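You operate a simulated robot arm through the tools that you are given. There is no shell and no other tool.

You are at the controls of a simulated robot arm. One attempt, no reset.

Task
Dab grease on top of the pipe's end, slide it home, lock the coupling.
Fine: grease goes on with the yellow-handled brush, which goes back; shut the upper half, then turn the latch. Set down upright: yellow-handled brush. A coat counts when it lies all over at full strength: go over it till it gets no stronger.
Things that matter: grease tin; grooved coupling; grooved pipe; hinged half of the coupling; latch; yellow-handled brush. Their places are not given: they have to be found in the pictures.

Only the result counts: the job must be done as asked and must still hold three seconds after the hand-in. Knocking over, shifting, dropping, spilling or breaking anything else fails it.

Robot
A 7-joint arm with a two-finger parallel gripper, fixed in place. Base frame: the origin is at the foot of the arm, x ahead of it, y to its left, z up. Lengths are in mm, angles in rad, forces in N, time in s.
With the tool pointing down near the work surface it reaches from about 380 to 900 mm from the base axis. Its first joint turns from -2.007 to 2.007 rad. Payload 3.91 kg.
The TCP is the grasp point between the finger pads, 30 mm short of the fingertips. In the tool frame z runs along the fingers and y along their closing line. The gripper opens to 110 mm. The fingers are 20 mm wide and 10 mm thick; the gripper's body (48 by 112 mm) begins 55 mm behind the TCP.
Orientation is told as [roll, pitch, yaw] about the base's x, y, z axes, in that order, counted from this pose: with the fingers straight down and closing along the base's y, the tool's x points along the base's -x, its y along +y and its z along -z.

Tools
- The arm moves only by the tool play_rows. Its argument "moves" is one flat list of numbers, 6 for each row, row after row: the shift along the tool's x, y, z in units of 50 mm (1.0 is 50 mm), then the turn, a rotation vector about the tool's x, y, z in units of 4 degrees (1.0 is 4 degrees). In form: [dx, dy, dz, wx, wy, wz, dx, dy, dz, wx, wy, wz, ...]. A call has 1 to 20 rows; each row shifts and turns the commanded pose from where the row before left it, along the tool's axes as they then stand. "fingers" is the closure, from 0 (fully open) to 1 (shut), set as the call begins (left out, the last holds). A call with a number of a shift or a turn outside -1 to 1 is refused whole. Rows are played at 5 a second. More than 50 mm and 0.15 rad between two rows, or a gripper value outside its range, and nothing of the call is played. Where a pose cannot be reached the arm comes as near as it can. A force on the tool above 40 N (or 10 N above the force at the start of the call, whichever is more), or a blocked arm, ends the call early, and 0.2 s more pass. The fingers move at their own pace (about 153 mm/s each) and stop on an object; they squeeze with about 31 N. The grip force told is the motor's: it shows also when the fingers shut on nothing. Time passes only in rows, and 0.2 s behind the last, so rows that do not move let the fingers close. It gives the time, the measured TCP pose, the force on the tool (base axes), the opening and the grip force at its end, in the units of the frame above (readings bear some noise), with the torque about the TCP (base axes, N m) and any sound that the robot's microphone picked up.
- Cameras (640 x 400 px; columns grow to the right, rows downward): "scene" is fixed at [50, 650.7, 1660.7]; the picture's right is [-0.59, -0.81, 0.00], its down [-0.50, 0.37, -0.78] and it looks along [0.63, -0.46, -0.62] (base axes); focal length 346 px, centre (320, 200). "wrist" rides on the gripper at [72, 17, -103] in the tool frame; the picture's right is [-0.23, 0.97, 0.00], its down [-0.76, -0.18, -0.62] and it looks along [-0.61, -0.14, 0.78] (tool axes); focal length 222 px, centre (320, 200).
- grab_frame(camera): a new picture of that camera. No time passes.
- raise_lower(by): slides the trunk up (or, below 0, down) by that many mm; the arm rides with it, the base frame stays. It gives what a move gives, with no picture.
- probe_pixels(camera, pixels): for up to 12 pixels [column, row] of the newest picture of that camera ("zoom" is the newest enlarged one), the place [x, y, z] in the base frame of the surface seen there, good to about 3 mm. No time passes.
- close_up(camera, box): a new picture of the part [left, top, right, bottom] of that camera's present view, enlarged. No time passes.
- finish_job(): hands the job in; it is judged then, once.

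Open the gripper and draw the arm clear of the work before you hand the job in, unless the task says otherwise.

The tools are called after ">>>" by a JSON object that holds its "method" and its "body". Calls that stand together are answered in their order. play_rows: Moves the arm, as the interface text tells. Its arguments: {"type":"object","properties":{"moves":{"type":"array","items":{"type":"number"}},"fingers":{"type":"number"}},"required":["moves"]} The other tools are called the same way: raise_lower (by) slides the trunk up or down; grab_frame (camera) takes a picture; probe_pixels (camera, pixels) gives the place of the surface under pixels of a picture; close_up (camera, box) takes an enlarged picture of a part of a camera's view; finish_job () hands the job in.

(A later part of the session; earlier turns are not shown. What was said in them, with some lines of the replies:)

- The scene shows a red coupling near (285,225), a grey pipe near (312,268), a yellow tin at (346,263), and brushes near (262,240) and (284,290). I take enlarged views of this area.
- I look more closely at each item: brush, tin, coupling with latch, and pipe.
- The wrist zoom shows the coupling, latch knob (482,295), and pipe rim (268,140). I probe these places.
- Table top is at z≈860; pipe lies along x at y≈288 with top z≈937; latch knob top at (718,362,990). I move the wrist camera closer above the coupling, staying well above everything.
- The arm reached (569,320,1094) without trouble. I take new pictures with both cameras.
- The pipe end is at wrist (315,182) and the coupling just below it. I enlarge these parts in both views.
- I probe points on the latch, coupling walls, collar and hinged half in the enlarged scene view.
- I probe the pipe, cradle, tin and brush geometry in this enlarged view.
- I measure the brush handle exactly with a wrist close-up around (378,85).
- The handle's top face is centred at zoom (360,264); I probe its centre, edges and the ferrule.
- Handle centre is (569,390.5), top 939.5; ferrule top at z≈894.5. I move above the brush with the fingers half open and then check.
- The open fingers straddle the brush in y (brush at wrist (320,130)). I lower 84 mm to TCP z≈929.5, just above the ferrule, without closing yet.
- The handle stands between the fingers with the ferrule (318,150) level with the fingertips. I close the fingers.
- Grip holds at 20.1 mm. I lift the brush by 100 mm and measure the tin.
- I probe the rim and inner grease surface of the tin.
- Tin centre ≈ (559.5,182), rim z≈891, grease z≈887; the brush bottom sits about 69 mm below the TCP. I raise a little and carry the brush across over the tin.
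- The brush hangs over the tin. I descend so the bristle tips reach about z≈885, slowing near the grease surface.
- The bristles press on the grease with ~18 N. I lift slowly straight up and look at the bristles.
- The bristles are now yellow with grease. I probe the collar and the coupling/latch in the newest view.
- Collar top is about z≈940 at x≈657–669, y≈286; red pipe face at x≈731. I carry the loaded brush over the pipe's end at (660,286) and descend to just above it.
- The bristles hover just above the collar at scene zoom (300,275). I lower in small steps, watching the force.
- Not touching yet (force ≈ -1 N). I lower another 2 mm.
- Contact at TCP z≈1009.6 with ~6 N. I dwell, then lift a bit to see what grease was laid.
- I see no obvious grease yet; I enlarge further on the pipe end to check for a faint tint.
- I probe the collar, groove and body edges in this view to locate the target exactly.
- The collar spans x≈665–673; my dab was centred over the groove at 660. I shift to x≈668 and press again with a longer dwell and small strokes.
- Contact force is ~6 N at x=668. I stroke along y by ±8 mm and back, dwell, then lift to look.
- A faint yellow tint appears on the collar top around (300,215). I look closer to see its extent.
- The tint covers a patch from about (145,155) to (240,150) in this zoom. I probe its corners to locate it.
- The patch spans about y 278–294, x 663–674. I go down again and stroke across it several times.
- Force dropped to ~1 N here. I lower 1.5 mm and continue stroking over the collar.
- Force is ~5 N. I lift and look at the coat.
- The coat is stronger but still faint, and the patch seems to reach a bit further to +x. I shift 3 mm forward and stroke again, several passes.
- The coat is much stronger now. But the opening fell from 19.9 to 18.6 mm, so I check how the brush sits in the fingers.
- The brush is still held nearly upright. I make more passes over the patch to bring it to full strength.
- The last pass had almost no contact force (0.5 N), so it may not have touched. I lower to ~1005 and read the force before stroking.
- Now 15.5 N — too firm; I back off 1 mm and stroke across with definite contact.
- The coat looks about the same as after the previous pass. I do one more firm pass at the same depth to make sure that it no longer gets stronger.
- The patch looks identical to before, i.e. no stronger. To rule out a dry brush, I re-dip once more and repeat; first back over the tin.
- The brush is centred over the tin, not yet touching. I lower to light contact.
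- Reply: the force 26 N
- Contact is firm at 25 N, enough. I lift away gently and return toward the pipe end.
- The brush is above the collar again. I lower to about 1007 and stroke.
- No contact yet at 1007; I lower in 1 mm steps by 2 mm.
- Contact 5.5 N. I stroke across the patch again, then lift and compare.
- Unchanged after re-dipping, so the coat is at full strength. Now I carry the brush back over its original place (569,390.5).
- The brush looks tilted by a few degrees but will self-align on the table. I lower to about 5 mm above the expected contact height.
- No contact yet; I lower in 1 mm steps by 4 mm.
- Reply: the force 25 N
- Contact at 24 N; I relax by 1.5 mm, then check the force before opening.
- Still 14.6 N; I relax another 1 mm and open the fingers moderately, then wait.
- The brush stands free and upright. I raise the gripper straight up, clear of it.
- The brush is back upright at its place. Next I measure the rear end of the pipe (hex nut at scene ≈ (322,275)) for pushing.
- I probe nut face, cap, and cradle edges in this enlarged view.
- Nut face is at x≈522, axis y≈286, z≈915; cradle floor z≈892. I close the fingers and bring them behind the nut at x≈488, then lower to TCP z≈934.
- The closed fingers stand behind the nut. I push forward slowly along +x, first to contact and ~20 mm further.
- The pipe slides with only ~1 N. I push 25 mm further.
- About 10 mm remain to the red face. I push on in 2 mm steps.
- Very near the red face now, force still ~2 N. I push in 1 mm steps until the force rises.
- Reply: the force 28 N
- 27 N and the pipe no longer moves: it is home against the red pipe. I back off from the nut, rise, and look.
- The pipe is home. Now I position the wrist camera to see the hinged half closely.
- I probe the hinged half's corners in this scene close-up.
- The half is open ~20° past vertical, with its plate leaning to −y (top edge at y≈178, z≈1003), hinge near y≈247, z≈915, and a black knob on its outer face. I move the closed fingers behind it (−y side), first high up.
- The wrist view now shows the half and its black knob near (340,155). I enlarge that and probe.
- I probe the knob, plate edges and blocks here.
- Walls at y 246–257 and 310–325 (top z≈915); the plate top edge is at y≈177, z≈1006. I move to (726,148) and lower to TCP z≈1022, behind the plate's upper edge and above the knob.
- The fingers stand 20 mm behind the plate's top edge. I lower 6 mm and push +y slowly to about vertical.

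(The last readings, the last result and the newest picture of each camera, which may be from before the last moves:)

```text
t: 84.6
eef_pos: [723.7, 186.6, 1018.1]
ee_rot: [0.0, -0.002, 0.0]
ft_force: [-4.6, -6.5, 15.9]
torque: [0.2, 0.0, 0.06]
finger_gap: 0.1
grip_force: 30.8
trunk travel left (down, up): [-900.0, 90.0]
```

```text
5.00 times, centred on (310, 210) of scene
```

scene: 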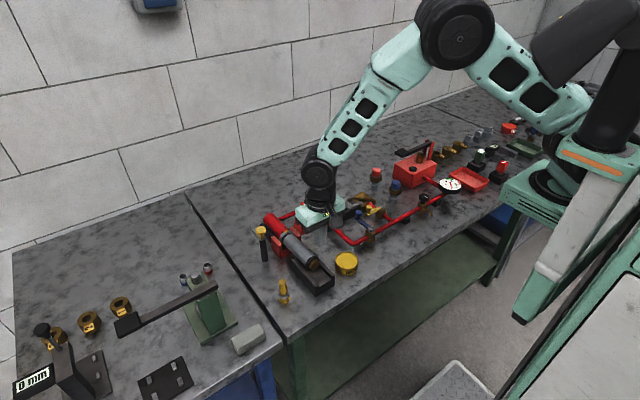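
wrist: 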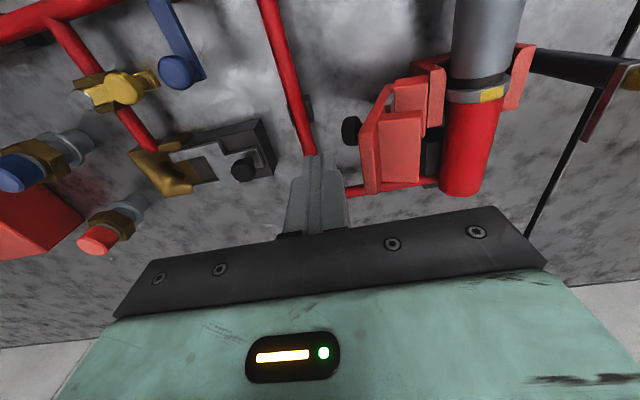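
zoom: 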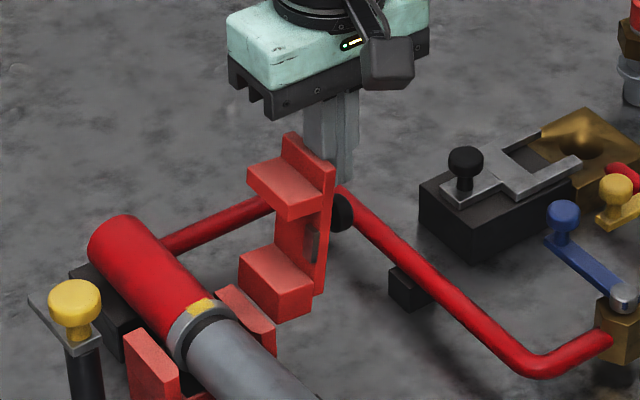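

The upward force of 16 N shows the fingertip is resting on the rising knob. I raise by 16 mm first, then check.

>>> {"method": "play_rows", "body": {"moves": [0, -0.04, -0.16, 0, 0, 0, 0, 0, -0.16, 0, 0, 0, 0, 0, 0, 0, 0, 0], "fingers": 1}}

>>> {"method": "close_up", "body": {"camera": "scene", "box": [280, 180, 340, 240]}}

>>> {"method": "close_up", "body": {"camera": "wrist", "box": [270, 110, 430, 210]}}

```text
t: 85.4
eef_pos: [723.5, 185.3, 1031.3]
ee_rot: [-0.001, -0.001, 0.001]
ft_force: [0.6, -0.7, -0.1]
torque: [0.01, 0.03, 0.04]
finger_gap: 0.0
grip_force: 31.1
trunk travel left (down, up): [-900.0, 90.0]
```

```text
6.67 times, centred on (310, 210) of scene
```

zoom: 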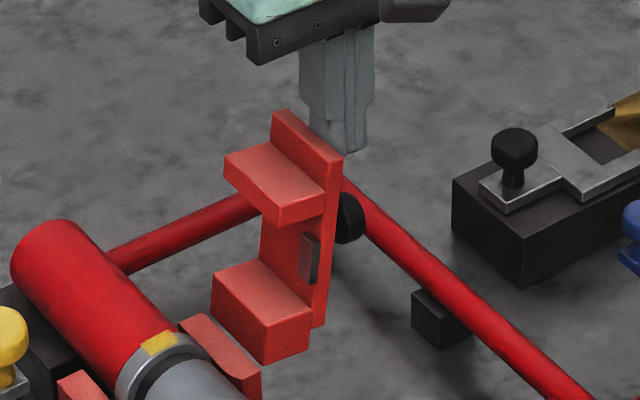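

```text
4.00 times, centred on (350, 160) of wrist
```

zoom: 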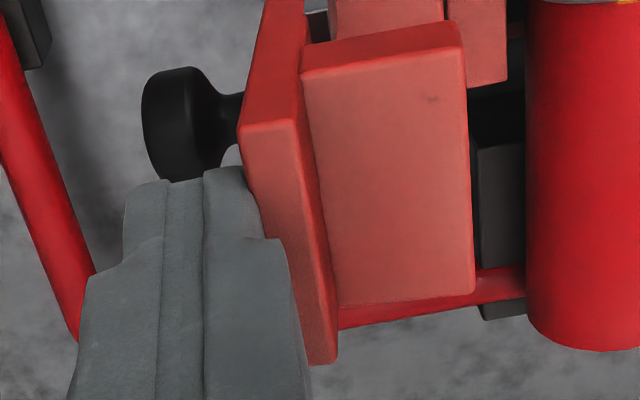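

The half stays nearly vertical by itself, the finger is above the knob and just behind the plate. I continue pushing +y while rising slightly.

>>> {"method": "play_rows", "body": {"moves": [0, 0.1, -0.02, 0, 0, 0, 0, 0.1, -0.03, 0, 0, 0, 0, 0.1, -0.03, 0, 0, 0, 0, 0.1, -0.03, 0, 0, 0, 0, 0.1, -0.03, 0, 0, 0, 0, 0.1, -0.03, 0, 0, 0, 0, 0.1, -0.03, 0, 0, 0, 0, 0, 0, 0, 0, 0], "fingers": 1}}

>>> {"method": "close_up", "body": {"camera": "scene", "box": [260, 180, 340, 240]}}

>>> {"method": "close_up", "body": {"camera": "wrist", "box": [270, 110, 430, 210]}}

```text
t: 87.2
eef_pos: [722.7, 220.0, 1042.3]
ee_rot: [0.0, 0.001, 0.001]
ft_force: [-0.3, -0.7, 0.6]
torque: [-0.01, -0.01, 0.02]
finger_gap: 0.0
grip_force: 30.9
trunk travel left (down, up): [-900.0, 90.0]
```

```text
6.67 times, centred on (300, 210) of scene
```

zoom: 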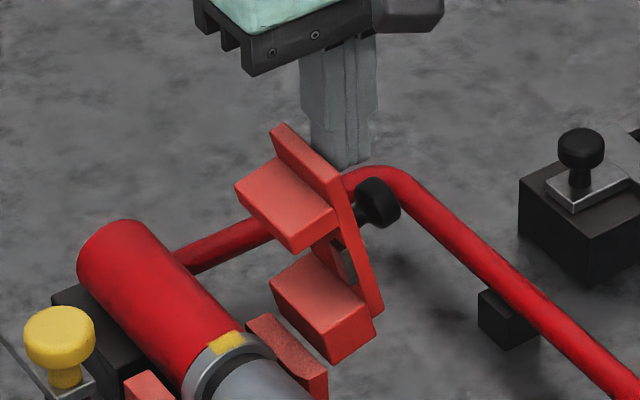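

```text
4.00 times, centred on (350, 160) of wrist
```

zoom: 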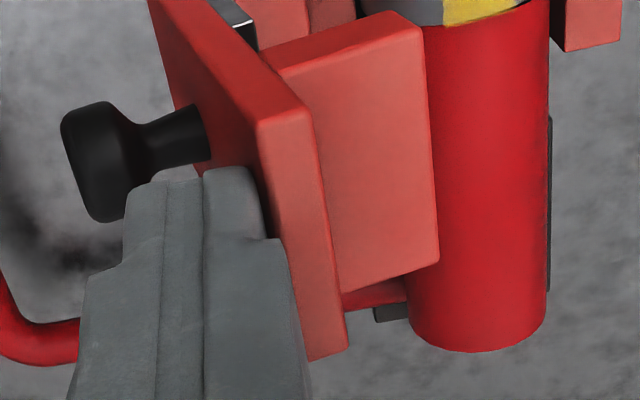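

The half is now past vertical towards closed (θ≈75°). I push on, +35 mm in y.

>>> {"method": "play_rows", "body": {"moves": [0, 0.1, 0, 0, 0, 0, 0, 0.1, 0, 0, 0, 0, 0, 0.1, 0, 0, 0, 0, 0, 0.1, 0, 0, 0, 0, 0, 0.1, 0, 0, 0, 0, 0, 0.1, 0, 0, 0, 0, 0, 0, 0, 0, 0, 0], "fingers": 1}}

>>> {"method": "close_up", "body": {"camera": "scene", "box": [260, 180, 340, 240]}}

>>> {"method": "close_up", "body": {"camera": "wrist", "box": [270, 110, 430, 210]}}

```text
t: 88.8
eef_pos: [724.4, 250.8, 1042.2]
ee_rot: [0.0, -0.003, 0.0]
ft_force: [0.9, -0.1, -0.7]
torque: [0.0, 0.0, 0.0]
finger_gap: 0.1
grip_force: 30.9
trunk travel left (down, up): [-900.0, 90.0]
```

```text
6.67 times, centred on (300, 210) of scene
```

zoom: 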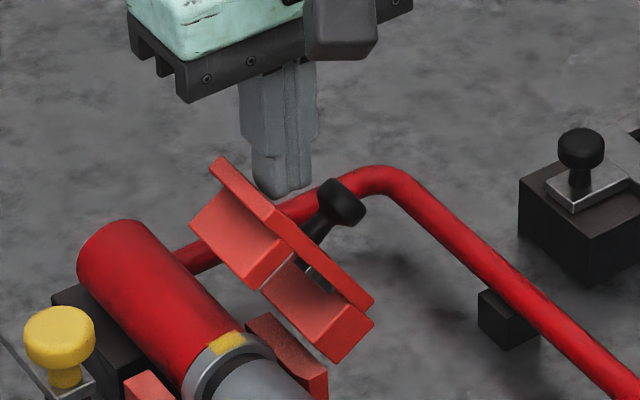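

```text
4.00 times, centred on (350, 160) of wrist
```

zoom: 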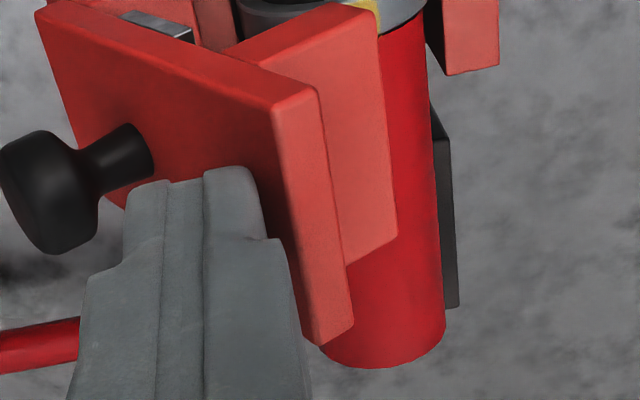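

The half rests against the finger at ≈60° with hardly any force. I continue along the arc: forward and gradually down to about 30°.

>>> {"method": "play_rows", "body": {"moves": [0, 0.096, 0.015, 0, 0, 0, 0, 0.096, 0.015, 0, 0, 0, 0, 0.096, 0.015, 0, 0, 0, 0, 0.096, 0.015, 0, 0, 0, 0, 0.096, 0.015, 0, 0, 0, 0, 0.096, 0.015, 0, 0, 0, 0, 0, 0, 0, 0, 0], "fingers": 1}}

>>> {"method": "close_up", "body": {"camera": "scene", "box": [250, 180, 330, 240]}}

>>> {"method": "close_up", "body": {"camera": "wrist", "box": [270, 110, 430, 210]}}

```text
t: 90.4
eef_pos: [723.7, 279.1, 1038.0]
ee_rot: [-0.001, -0.001, 0.0]
ft_force: [-0.1, 0.3, -0.2]
torque: [-0.01, -0.01, 0.0]
finger_gap: 0.0
grip_force: 31.0
trunk travel left (down, up): [-900.0, 90.0]
```

```text
6.67 times, centred on (290, 210) of scene
```

zoom: 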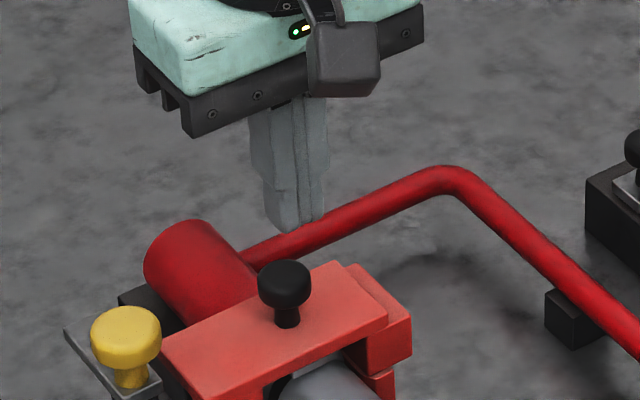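

```text
4.00 times, centred on (350, 160) of wrist
```

zoom: 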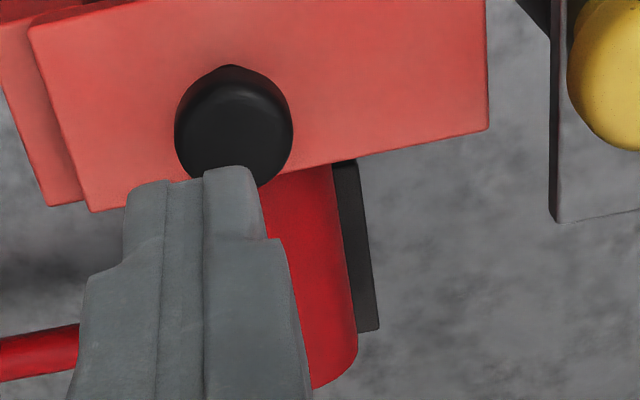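

The half has dropped shut on its own, with the black knob now on top. I raise the gripper and inspect the closure.

>>> {"method": "play_rows", "body": {"moves": [0, 0, -0.5, 0, 0, 0, 0, 0, -0.5, 0, 0, 0, 0.5, 0, -0.3, 0, 0, 0, 0.5, 0, 0, 0, 0, 0, 0.5, 0, 0, 0, 0, 0, 0, 0, 0, 0, 0, 0], "fingers": 1}}

>>> {"method": "close_up", "body": {"camera": "scene", "box": [250, 195, 330, 255]}}

>>> {"method": "grab_frame", "body": {"camera": "wrist"}}

```text
t: 91.8
eef_pos: [648.6, 278.6, 1103.9]
ee_rot: [-0.001, 0.001, 0.0]
ft_force: [-0.1, -0.4, 0.0]
torque: [-0.03, 0.0, 0.02]
finger_gap: 0.0
grip_force: 30.7
trunk travel left (down, up): [-900.0, 90.0]
```

```text
6.67 times, centred on (290, 225) of scene
```

zoom: 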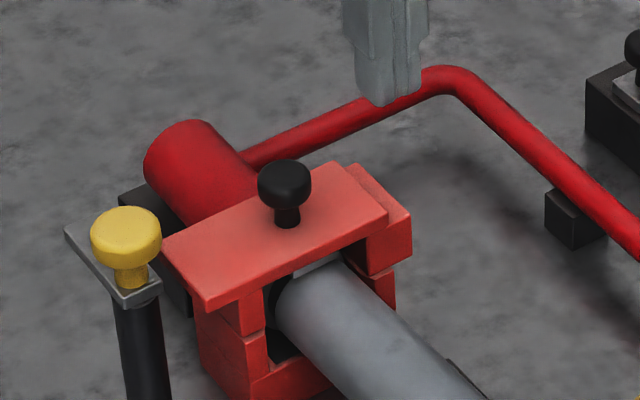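

```text
taken
```

wrist: 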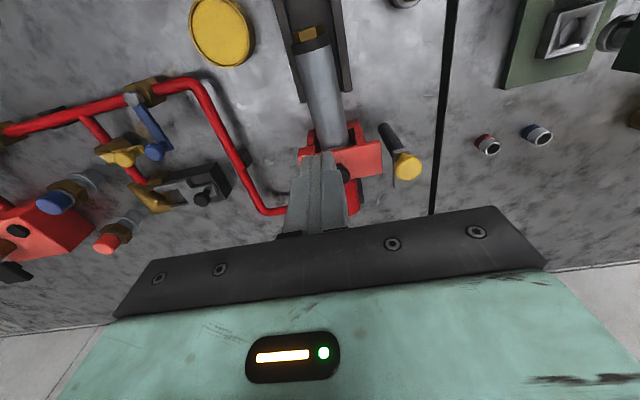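

It looks fully shut. I probe the plate's corners, knob top and latch parts to verify it lies level and measure the latch.

>>> {"method": "probe_pixels", "body": {"camera": "zoom", "pixels": [[170, 245], [340, 170], [207, 300], [380, 215], [285, 172], [250, 240], [125, 225], [75, 232], [125, 295], [158, 280], [145, 350], [240, 330]]}}

>>> {"method": "close_up", "body": {"camera": "wrist", "box": [330, 110, 440, 200]}}

```text
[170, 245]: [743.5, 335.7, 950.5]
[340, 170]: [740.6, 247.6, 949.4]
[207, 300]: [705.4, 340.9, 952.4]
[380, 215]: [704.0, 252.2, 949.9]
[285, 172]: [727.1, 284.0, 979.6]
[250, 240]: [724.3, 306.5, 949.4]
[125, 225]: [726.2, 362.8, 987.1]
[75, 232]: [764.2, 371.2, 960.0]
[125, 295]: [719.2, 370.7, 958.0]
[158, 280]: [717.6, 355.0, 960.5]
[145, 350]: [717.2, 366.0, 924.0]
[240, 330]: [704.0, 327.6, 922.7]
```

```text
4.44 times, centred on (385, 155) of wrist
```

zoom: 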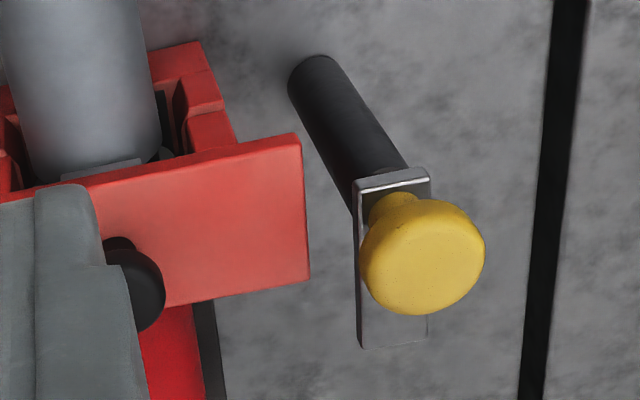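

The plate is level at z≈950, so it is shut. I probe the latch bar and knob in the wrist close-up.

>>> {"method": "probe_pixels", "body": {"camera": "zoom", "pixels": [[395, 175], [360, 185], [428, 172], [365, 340], [425, 338], [395, 325], [395, 200], [425, 255], [370, 240], [480, 245], [415, 205], [420, 310]]}}

```text
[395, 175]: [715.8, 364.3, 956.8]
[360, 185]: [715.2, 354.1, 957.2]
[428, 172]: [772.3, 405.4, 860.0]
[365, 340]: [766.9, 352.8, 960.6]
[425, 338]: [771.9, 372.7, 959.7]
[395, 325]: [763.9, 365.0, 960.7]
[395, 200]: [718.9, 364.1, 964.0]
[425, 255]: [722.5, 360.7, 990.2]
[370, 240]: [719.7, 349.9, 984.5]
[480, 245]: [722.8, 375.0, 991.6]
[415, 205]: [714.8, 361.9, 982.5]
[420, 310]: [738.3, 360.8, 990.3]
```

Latch bar spans x 713–771 at y≈363, top z≈959; knob and pivot at ≈(725,362.5), knob top 990. I open the fingers to ~42 mm and go above the knob.

>>> {"method": "play_rows", "body": {"moves": [-0.382, 0.4185, 0, 0, 0, 0, -0.382, 0.4185, 0, 0, 0, 0, -0.382, 0.4185, 0, 0, 0, 0, -0.382, 0.4185, 0, 0, 0, 0, 0, 0, 0.5, 0, 0, 0, 0, 0, 0.5, 0, 0, 0, 0, 0, 0, 0, 0, 0], "fingers": 0.62}}

>>> {"method": "grab_frame", "body": {"camera": "wrist"}}

>>> {"method": "close_up", "body": {"camera": "scene", "box": [230, 185, 310, 255]}}

```text
t: 93.4
eef_pos: [724.9, 362.9, 1052.9]
ee_rot: [-0.001, 0.001, 0.001]
ft_force: [-0.6, 0.3, -0.6]
torque: [-0.03, -0.01, 0.0]
finger_gap: 41.8
grip_force: 0.1
trunk travel left (down, up): [-900.0, 90.0]
```

```text
taken
```

wrist: 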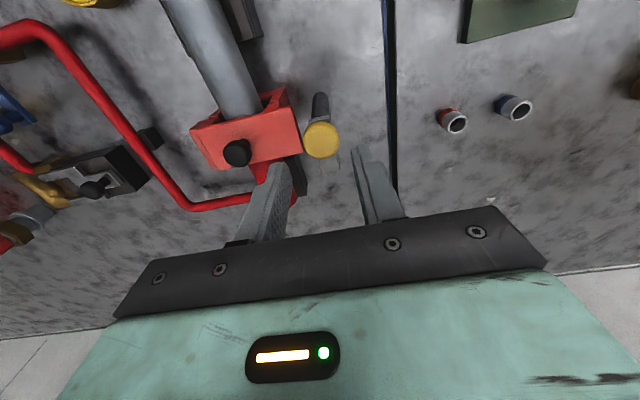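

```text
5.71 times, centred on (270, 220) of scene
```

zoom: 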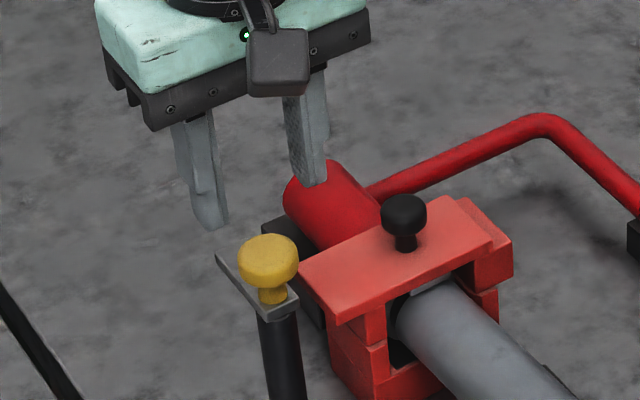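

I enlarge the wrist view on the knob (320,140) to refine its centre.

>>> {"method": "close_up", "body": {"camera": "wrist", "box": [290, 85, 350, 175]}}

```text
4.44 times, centred on (320, 130) of wrist
```

zoom: 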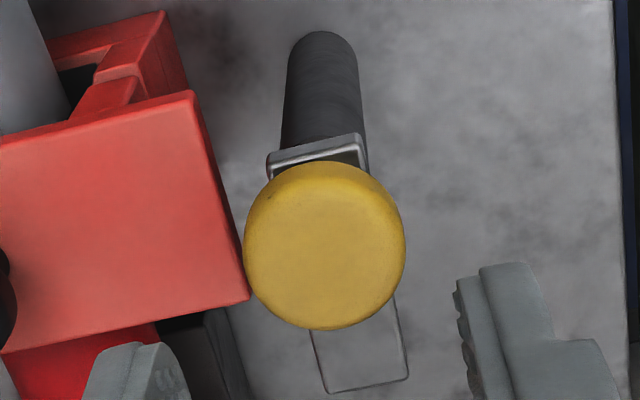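

I probe the knob's edges and bar end.

>>> {"method": "probe_pixels", "body": {"camera": "zoom", "pixels": [[325, 255], [250, 260], [400, 250], [325, 175], [325, 325], [360, 370], [322, 380], [400, 370], [275, 165], [360, 150], [318, 155], [195, 110]]}}

```text
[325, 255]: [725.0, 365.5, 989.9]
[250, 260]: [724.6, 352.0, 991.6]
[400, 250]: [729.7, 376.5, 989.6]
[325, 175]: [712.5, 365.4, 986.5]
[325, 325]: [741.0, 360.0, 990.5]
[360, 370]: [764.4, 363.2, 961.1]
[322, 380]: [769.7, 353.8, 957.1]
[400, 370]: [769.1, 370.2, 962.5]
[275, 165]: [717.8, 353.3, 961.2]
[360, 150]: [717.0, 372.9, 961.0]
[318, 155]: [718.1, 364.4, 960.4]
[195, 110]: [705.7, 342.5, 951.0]
```

Knob centre ≈ (726.5,363.5), radius 13. I shift by (1.5,1) mm and lower to TCP z≈986 so the fingers straddle knob and bar, above the lip (z≈951).

>>> {"method": "play_rows", "body": {"moves": [-0.03, 0.02, 0.4, 0, 0, 0, 0, 0, 0.4, 0, 0, 0, 0, 0, 0.33, 0, 0, 0, 0, 0, 0.2, 0, 0, 0, 0, 0, 0, 0, 0, 0], "fingers": 0.62}}

>>> {"method": "close_up", "body": {"camera": "scene", "box": [235, 200, 305, 260]}}

>>> {"method": "close_up", "body": {"camera": "wrist", "box": [240, 110, 400, 230]}}

```text
t: 94.6
eef_pos: [727.3, 361.8, 984.4]
ee_rot: [0.0, 0.001, 0.001]
ft_force: [-0.1, -0.4, -0.3]
torque: [-0.01, 0.01, 0.01]
finger_gap: 41.8
grip_force: 0.2
trunk travel left (down, up): [-900.0, 90.0]
```

```text
6.67 times, centred on (270, 230) of scene
```

zoom: 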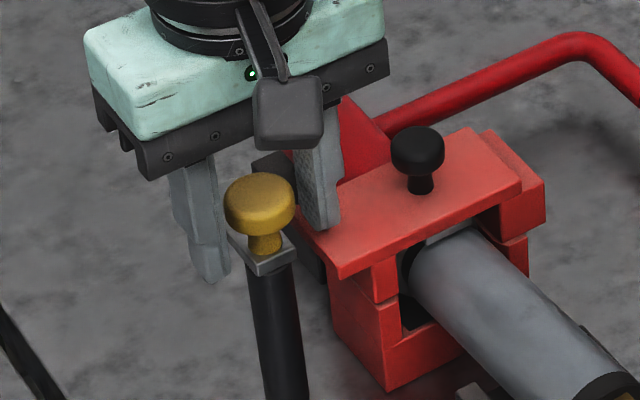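

```text
3.33 times, centred on (320, 170) of wrist
```

zoom: 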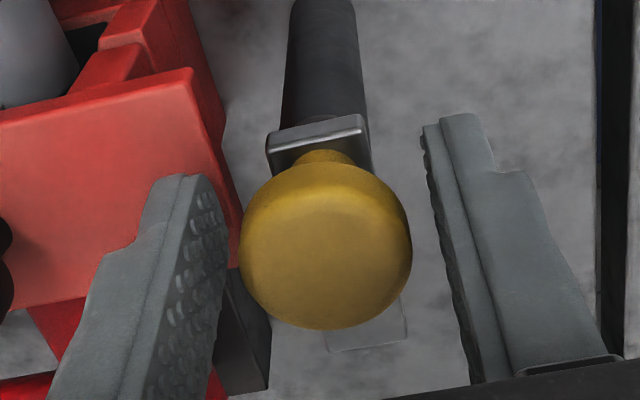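

The fingers straddle the knob evenly. I close on the knob.

>>> {"method": "play_rows", "body": {"moves": [0, 0, 0, 0, 0, 0, 0, 0, 0, 0, 0, 0, 0, 0, 0, 0, 0, 0], "fingers": 1}}

>>> {"method": "close_up", "body": {"camera": "wrist", "box": [240, 110, 400, 230]}}

```text
t: 95.4
eef_pos: [726.5, 362.9, 987.4]
ee_rot: [0.002, -0.001, 0.001]
ft_force: [2.7, 8.6, -1.8]
torque: [0.15, -0.37, -0.04]
finger_gap: 29.2
grip_force: 45.4
trunk travel left (down, up): [-900.0, 90.0]
```

```text
3.33 times, centred on (320, 170) of wrist
```

zoom: 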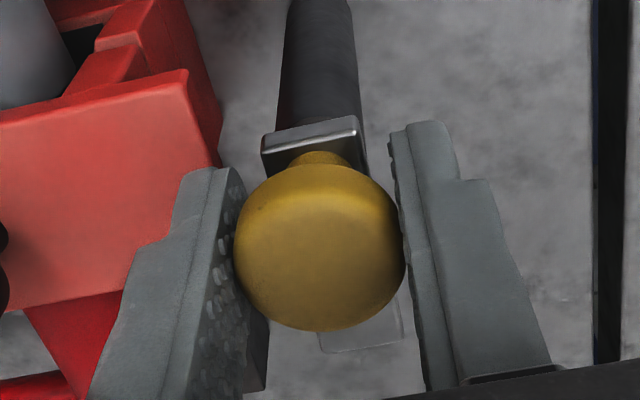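

Grip is firm on the knob (29 mm). I ease 1 mm in +y to centre, then turn clockwise (from above) by 20° to test.

>>> {"method": "play_rows", "body": {"moves": [0, 0.02, 0, 0, 0, 0, 0, 0, 0, 0, 0, 0.5, 0, 0, 0, 0, 0, 0.5, 0, 0, 0, 0, 0, 1, 0, 0, 0, 0, 0, 1, 0, 0, 0, 0, 0, 1, 0, 0, 0, 0, 0, 1, 0, 0, 0, 0, 0, 0], "fingers": 1}}

>>> {"method": "close_up", "body": {"camera": "wrist", "box": [240, 110, 400, 230]}}

>>> {"method": "close_up", "body": {"camera": "scene", "box": [235, 200, 305, 260]}}

```text
t: 97.2
eef_pos: [727.4, 362.6, 984.5]
ee_rot: [0.0, -0.002, -0.349]
ft_force: [7.9, -2.6, 3.5]
torque: [-0.16, -0.45, 0.02]
finger_gap: 29.2
grip_force: 45.1
trunk travel left (down, up): [-900.0, 90.0]
```

```text
3.33 times, centred on (320, 170) of wrist
```

zoom: 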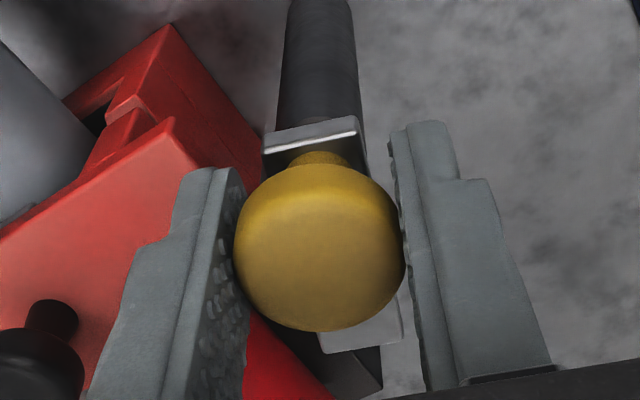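

```text
6.67 times, centred on (270, 230) of scene
```

zoom: 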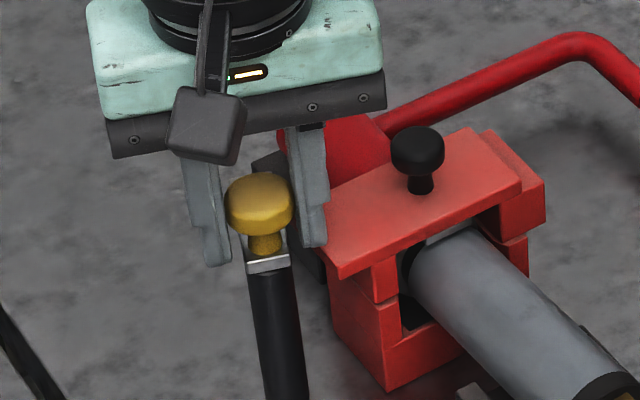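

The bar turns together with the gripper, now at −20°. I continue another 44°.

>>> {"method": "play_rows", "body": {"moves": [0, 0, 0, 0, 0, 1, 0, 0, 0, 0, 0, 1, 0, 0, 0, 0, 0, 1, 0, 0, 0, 0, 0, 1, 0, 0, 0, 0, 0, 1, 0, 0, 0, 0, 0, 1, 0, 0, 0, 0, 0, 1, 0, 0, 0, 0, 0, 1, 0, 0, 0, 0, 0, 1, 0, 0, 0, 0, 0, 1, 0, 0, 0, 0, 0, 1, 0, 0, 0, 0, 0, 0], "fingers": 1}}

>>> {"method": "close_up", "body": {"camera": "wrist", "box": [240, 110, 400, 230]}}

>>> {"method": "close_up", "body": {"camera": "scene", "box": [235, 200, 305, 260]}}

```text
t: 99.8
eef_pos: [727.3, 363.4, 985.7]
ee_rot: [-0.002, -0.001, -1.119]
ft_force: [6.2, -18.8, 8.2]
torque: [-0.16, 0.05, 0.0]
finger_gap: 29.3
grip_force: 45.0
trunk travel left (down, up): [-900.0, 90.0]
```

```text
3.33 times, centred on (320, 170) of wrist
```

zoom: 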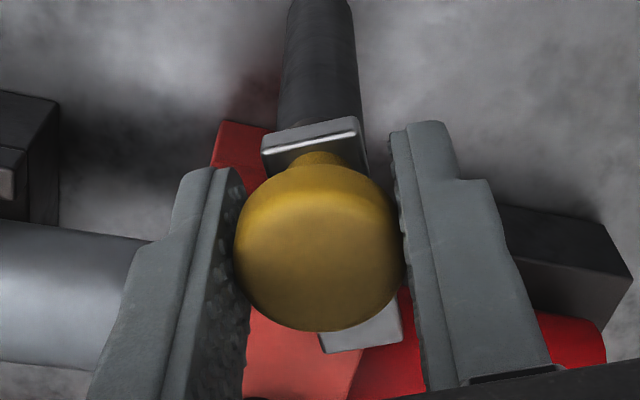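

```text
6.67 times, centred on (270, 230) of scene
```

zoom: 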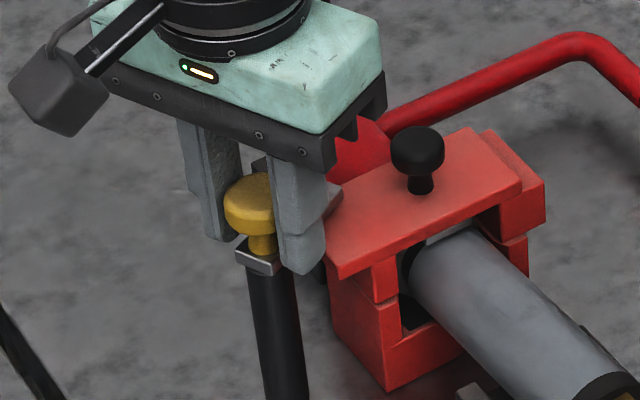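

At −64° and the bar is swinging over the plate; a lateral force of ~19 N shows slight misalignment. I ease ~1 mm to relieve it and turn a further 16°.

>>> {"method": "play_rows", "body": {"moves": [-0.02, 0, 0, 0, 0, 0, 0, 0, 0, 0, 0, 1, 0, 0, 0, 0, 0, 1, 0, 0, 0, 0, 0, 1, 0, 0, 0, 0, 0, 1, 0, 0, 0, 0, 0, 0], "fingers": 1}}

>>> {"method": "close_up", "body": {"camera": "wrist", "box": [240, 110, 400, 230]}}

>>> {"method": "close_up", "body": {"camera": "scene", "box": [235, 200, 305, 260]}}

```text
t: 101.2
eef_pos: [727.5, 362.7, 984.9]
ee_rot: [0.0, 0.002, -1.398]
ft_force: [5.0, -7.3, 3.4]
torque: [0.15, -0.07, 0.0]
finger_gap: 29.7
grip_force: 45.8
trunk travel left (down, up): [-900.0, 90.0]
```

```text
3.33 times, centred on (320, 170) of wrist
```

zoom: 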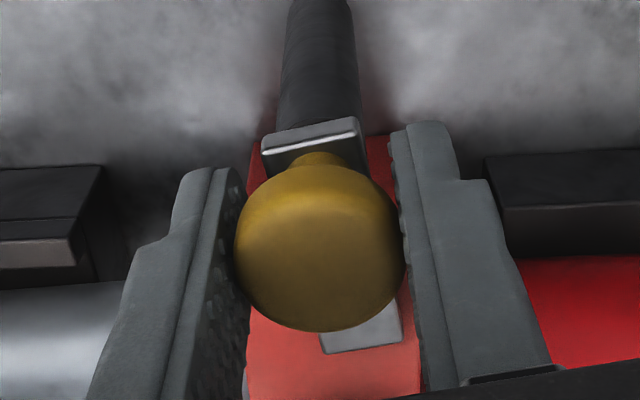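

```text
6.67 times, centred on (270, 230) of scene
```

zoom: 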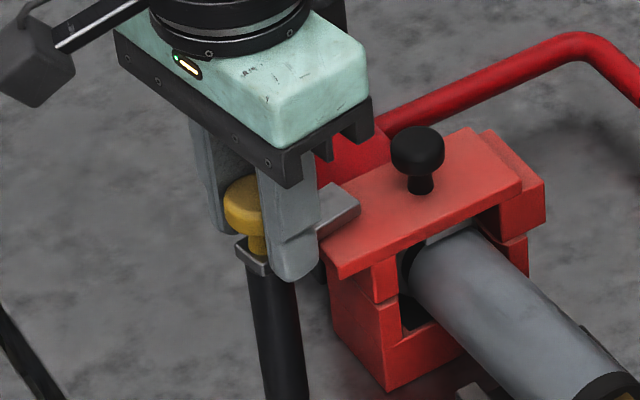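

The bar now overlaps the plate lip. I turn the last 10° to −90° and check whether there is a stop.

>>> {"method": "play_rows", "body": {"moves": [0, 0, 0, 0, 0, 1, 0, 0, 0, 0, 0, 1, 0, 0, 0, 0, 0, 0.5, 0, 0, 0, 0, 0, 0], "fingers": 1}}

>>> {"method": "close_up", "body": {"camera": "wrist", "box": [240, 110, 400, 230]}}

>>> {"method": "close_up", "body": {"camera": "scene", "box": [235, 200, 305, 260]}}

```text
t: 102.2
eef_pos: [726.6, 362.4, 986.1]
ee_rot: [-0.001, -0.001, -1.573]
ft_force: [4.1, -10.6, 2.2]
torque: [0.72, 0.0, 0.02]
finger_gap: 29.4
grip_force: 44.6
trunk travel left (down, up): [-900.0, 90.0]
```

```text
3.33 times, centred on (320, 170) of wrist
```

zoom: 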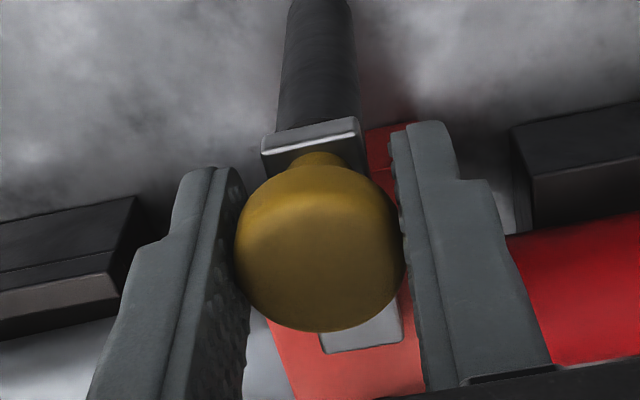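

```text
6.67 times, centred on (270, 230) of scene
```

zoom: 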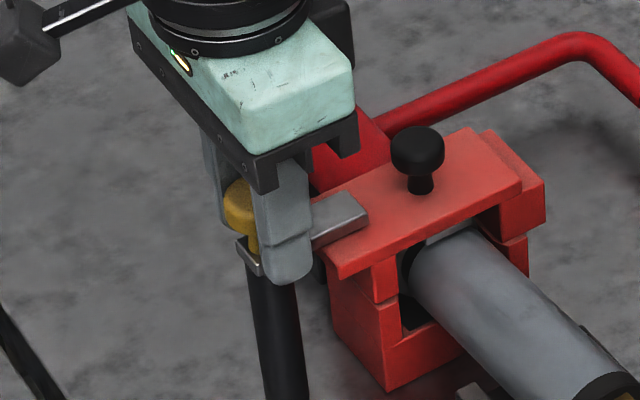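

The latch bar is at −90°, lying over the plate. I test 3° further to see whether it meets a stop.

>>> {"method": "play_rows", "body": {"moves": [0, 0, 0, 0, 0, 0.4, 0, 0, 0, 0, 0, 0.4, 0, 0, 0, 0, 0, 0], "fingers": 1}}

>>> {"method": "close_up", "body": {"camera": "wrist", "box": [240, 110, 400, 230]}}

```text
t: 103.0
eef_pos: [727.0, 363.7, 987.0]
ee_rot: [0.0, -0.001, -1.626]
ft_force: [6.0, -6.7, 3.9]
torque: [-0.62, -0.14, 0.24]
finger_gap: 29.3
grip_force: 44.7
trunk travel left (down, up): [-900.0, 90.0]
```

```text
3.33 times, centred on (320, 170) of wrist
```

zoom: 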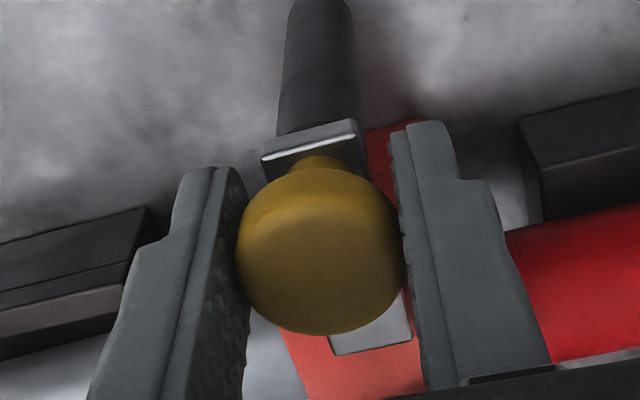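

Torque rose to 0.24 and the bar no longer followed: it is at its end stop. I relax by ~3°, then open the fingers.

>>> {"method": "play_rows", "body": {"moves": [0, 0, 0, 0, 0, -0.4, 0, 0, 0, 0, 0, -0.3, 0, 0, 0, 0, 0, 0], "fingers": 1}}

>>> {"method": "play_rows", "body": {"moves": [0, 0, 0, 0, 0, 0, 0, 0, 0, 0, 0, 0], "fingers": 0.62}}

>>> {"method": "play_rows", "body": {"moves": [0, 0, -0.2, 0, 0, 0, 0, 0, -0.5, 0, 0, 0, 0, 0, -0.5, 0, 0, 0, 0, 0, -0.5, 0, 0, 0, 0, 0, 0, 0, 0, 0], "fingers": 0.62}}

>>> {"method": "close_up", "body": {"camera": "scene", "box": [235, 200, 305, 260]}}

>>> {"method": "grab_frame", "body": {"camera": "wrist"}}

```text
t: 103.8
eef_pos: [727.2, 363.9, 986.0]
ee_rot: [-0.001, -0.001, -1.578]
ft_force: [7.3, -6.0, 2.6]
torque: [-0.36, -0.06, 0.0]
finger_gap: 29.6
grip_force: 45.1
trunk travel left (down, up): [-900.0, 90.0]
```

```text
t: 104.4
eef_pos: [725.8, 364.9, 985.8]
ee_rot: [0.0, 0.0, -1.58]
ft_force: [0.1, -0.3, 0.7]
torque: [-0.01, 0.01, -0.01]
finger_gap: 42.0
grip_force: 0.1
trunk travel left (down, up): [-900.0, 90.0]
```

```text
t: 105.6
eef_pos: [727.0, 364.1, 1070.6]
ee_rot: [-0.001, -0.001, -1.578]
ft_force: [-0.5, -0.3, -0.6]
torque: [-0.02, -0.02, 0.01]
finger_gap: 41.9
grip_force: 0.0
trunk travel left (down, up): [-900.0, 90.0]
```

```text
6.67 times, centred on (270, 230) of scene
```

zoom: 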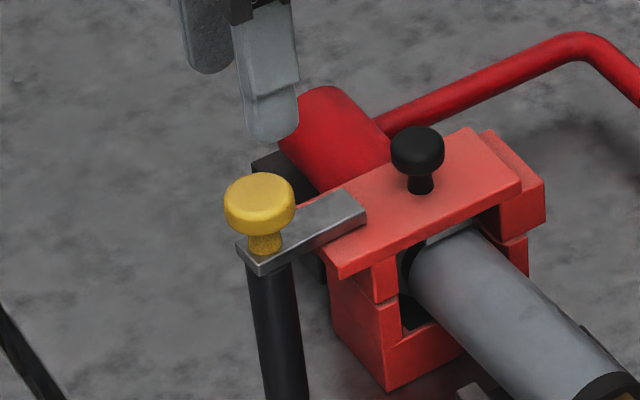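

```text
taken
```

wrist: 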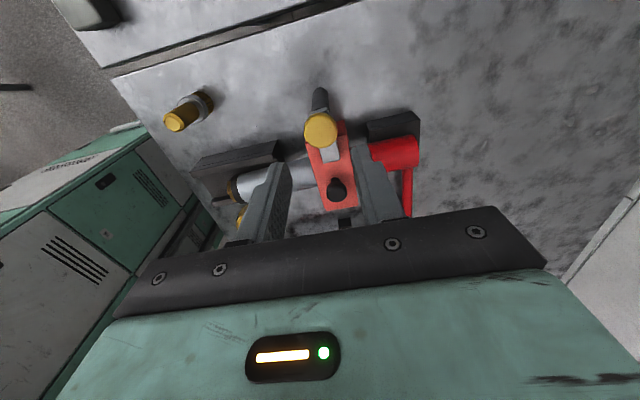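

The latch bar lies over the shut half, pivot turned 90°. I raise the arm high and draw it back from the work, opening the gripper fully.

>>> {"method": "play_rows", "body": {"moves": [0, 0, -0.8, 0, 0, 0, 0, 0, -0.8, 0, 0, 0, 0, 0, -0.8, 0, 0, 0, 0, -0.6, -0.6, 0, 0, -1, 0, -0.6, -0.4, 0, 0, -1, 0, -0.6, 0, 0, 0, -1, 0, -0.6, 0, 0, 0, -1, 0, -0.6, 0, 0, 0, -1, 0, -0.6, 0, 0, 0, -1, 0, 0, 0, 0, 0, 0], "fingers": 0}}

>>> {"method": "grab_frame", "body": {"camera": "scene"}}

>>> {"method": "close_up", "body": {"camera": "scene", "box": [240, 190, 380, 310]}}

```text
t: 107.8
eef_pos: [550.1, 336.4, 1240.9]
ee_rot: [0.002, -0.001, -1.156]
ft_force: [-0.3, 0.1, -0.8]
torque: [-0.02, -0.03, -0.02]
finger_gap: 110.0
grip_force: 0.0
trunk travel left (down, up): [-900.0, 90.0]
```

```text
taken
```

scene: 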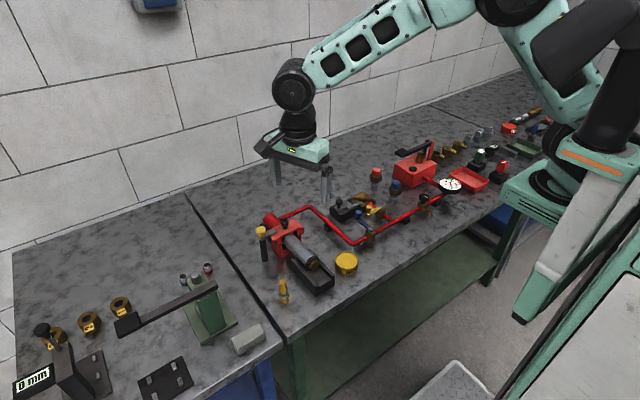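

```text
3.33 times, centred on (310, 250) of scene
```

zoom: 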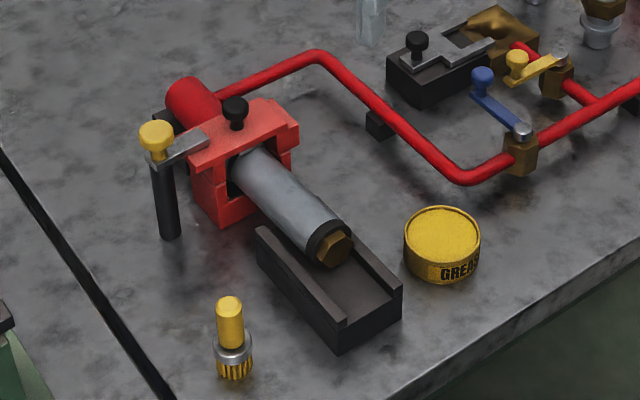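

Everything looks in place: brush upright at (230,340), pipe in the shut coupling, latch over it. I probe pipe nut, brush and latch for a last check.

>>> {"method": "probe_pixels", "body": {"camera": "zoom", "pixels": [[335, 250], [229, 302], [240, 112], [200, 145], [205, 160], [285, 115], [442, 228]]}}

>>> {"method": "close_up", "body": {"camera": "scene", "box": [260, 205, 330, 260]}}

```text
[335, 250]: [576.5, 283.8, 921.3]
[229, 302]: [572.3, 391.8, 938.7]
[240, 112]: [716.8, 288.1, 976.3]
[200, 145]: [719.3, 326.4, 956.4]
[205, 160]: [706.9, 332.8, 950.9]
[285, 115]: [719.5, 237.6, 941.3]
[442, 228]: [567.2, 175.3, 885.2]
```

```text
7.27 times, centred on (295, 232) of scene
```

zoom: 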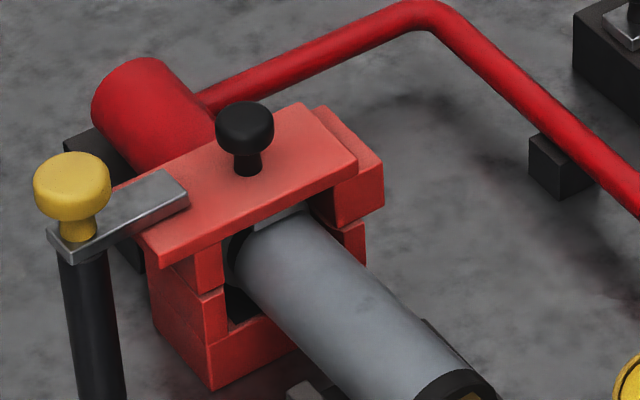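

The nut face is at x≈577 (home), the half is level and latched, the brush stands upright at its place, and the arm is clear with the gripper open. I hand the job in.

>>> {"method": "finish_job", "body": {}}

```text
The job is handed in.
```

The job is handed in. The pipe end is greased, the pipe is home, and the coupling is shut and latched.

- **Grease:** the patch on top of the pipe's end reached a solid yellow. It got no stronger over three more passes, including one after a second dip in the tin.
- **Brush:** it stands upright within about 2 mm of where I picked it up.
- **Pipe:** I pushed it along its cradle until it met the red pipe. The force rose to 27 N and it stopped moving. The last check, after latching, still showed it home.
- **Coupling:** I pushed the upper half past vertical and it dropped the rest of the way by itself, a small uncontrolled fall. It then measured level at about 950 mm. I never pressed it down.
- **Latch:** I turned it 90° clockwise, seen from above, until it met its stop. The bar now lies over the shut half.

In the last pictures nothing else on the bench looked knocked over or shifted. The arm is drawn back with the gripper open.
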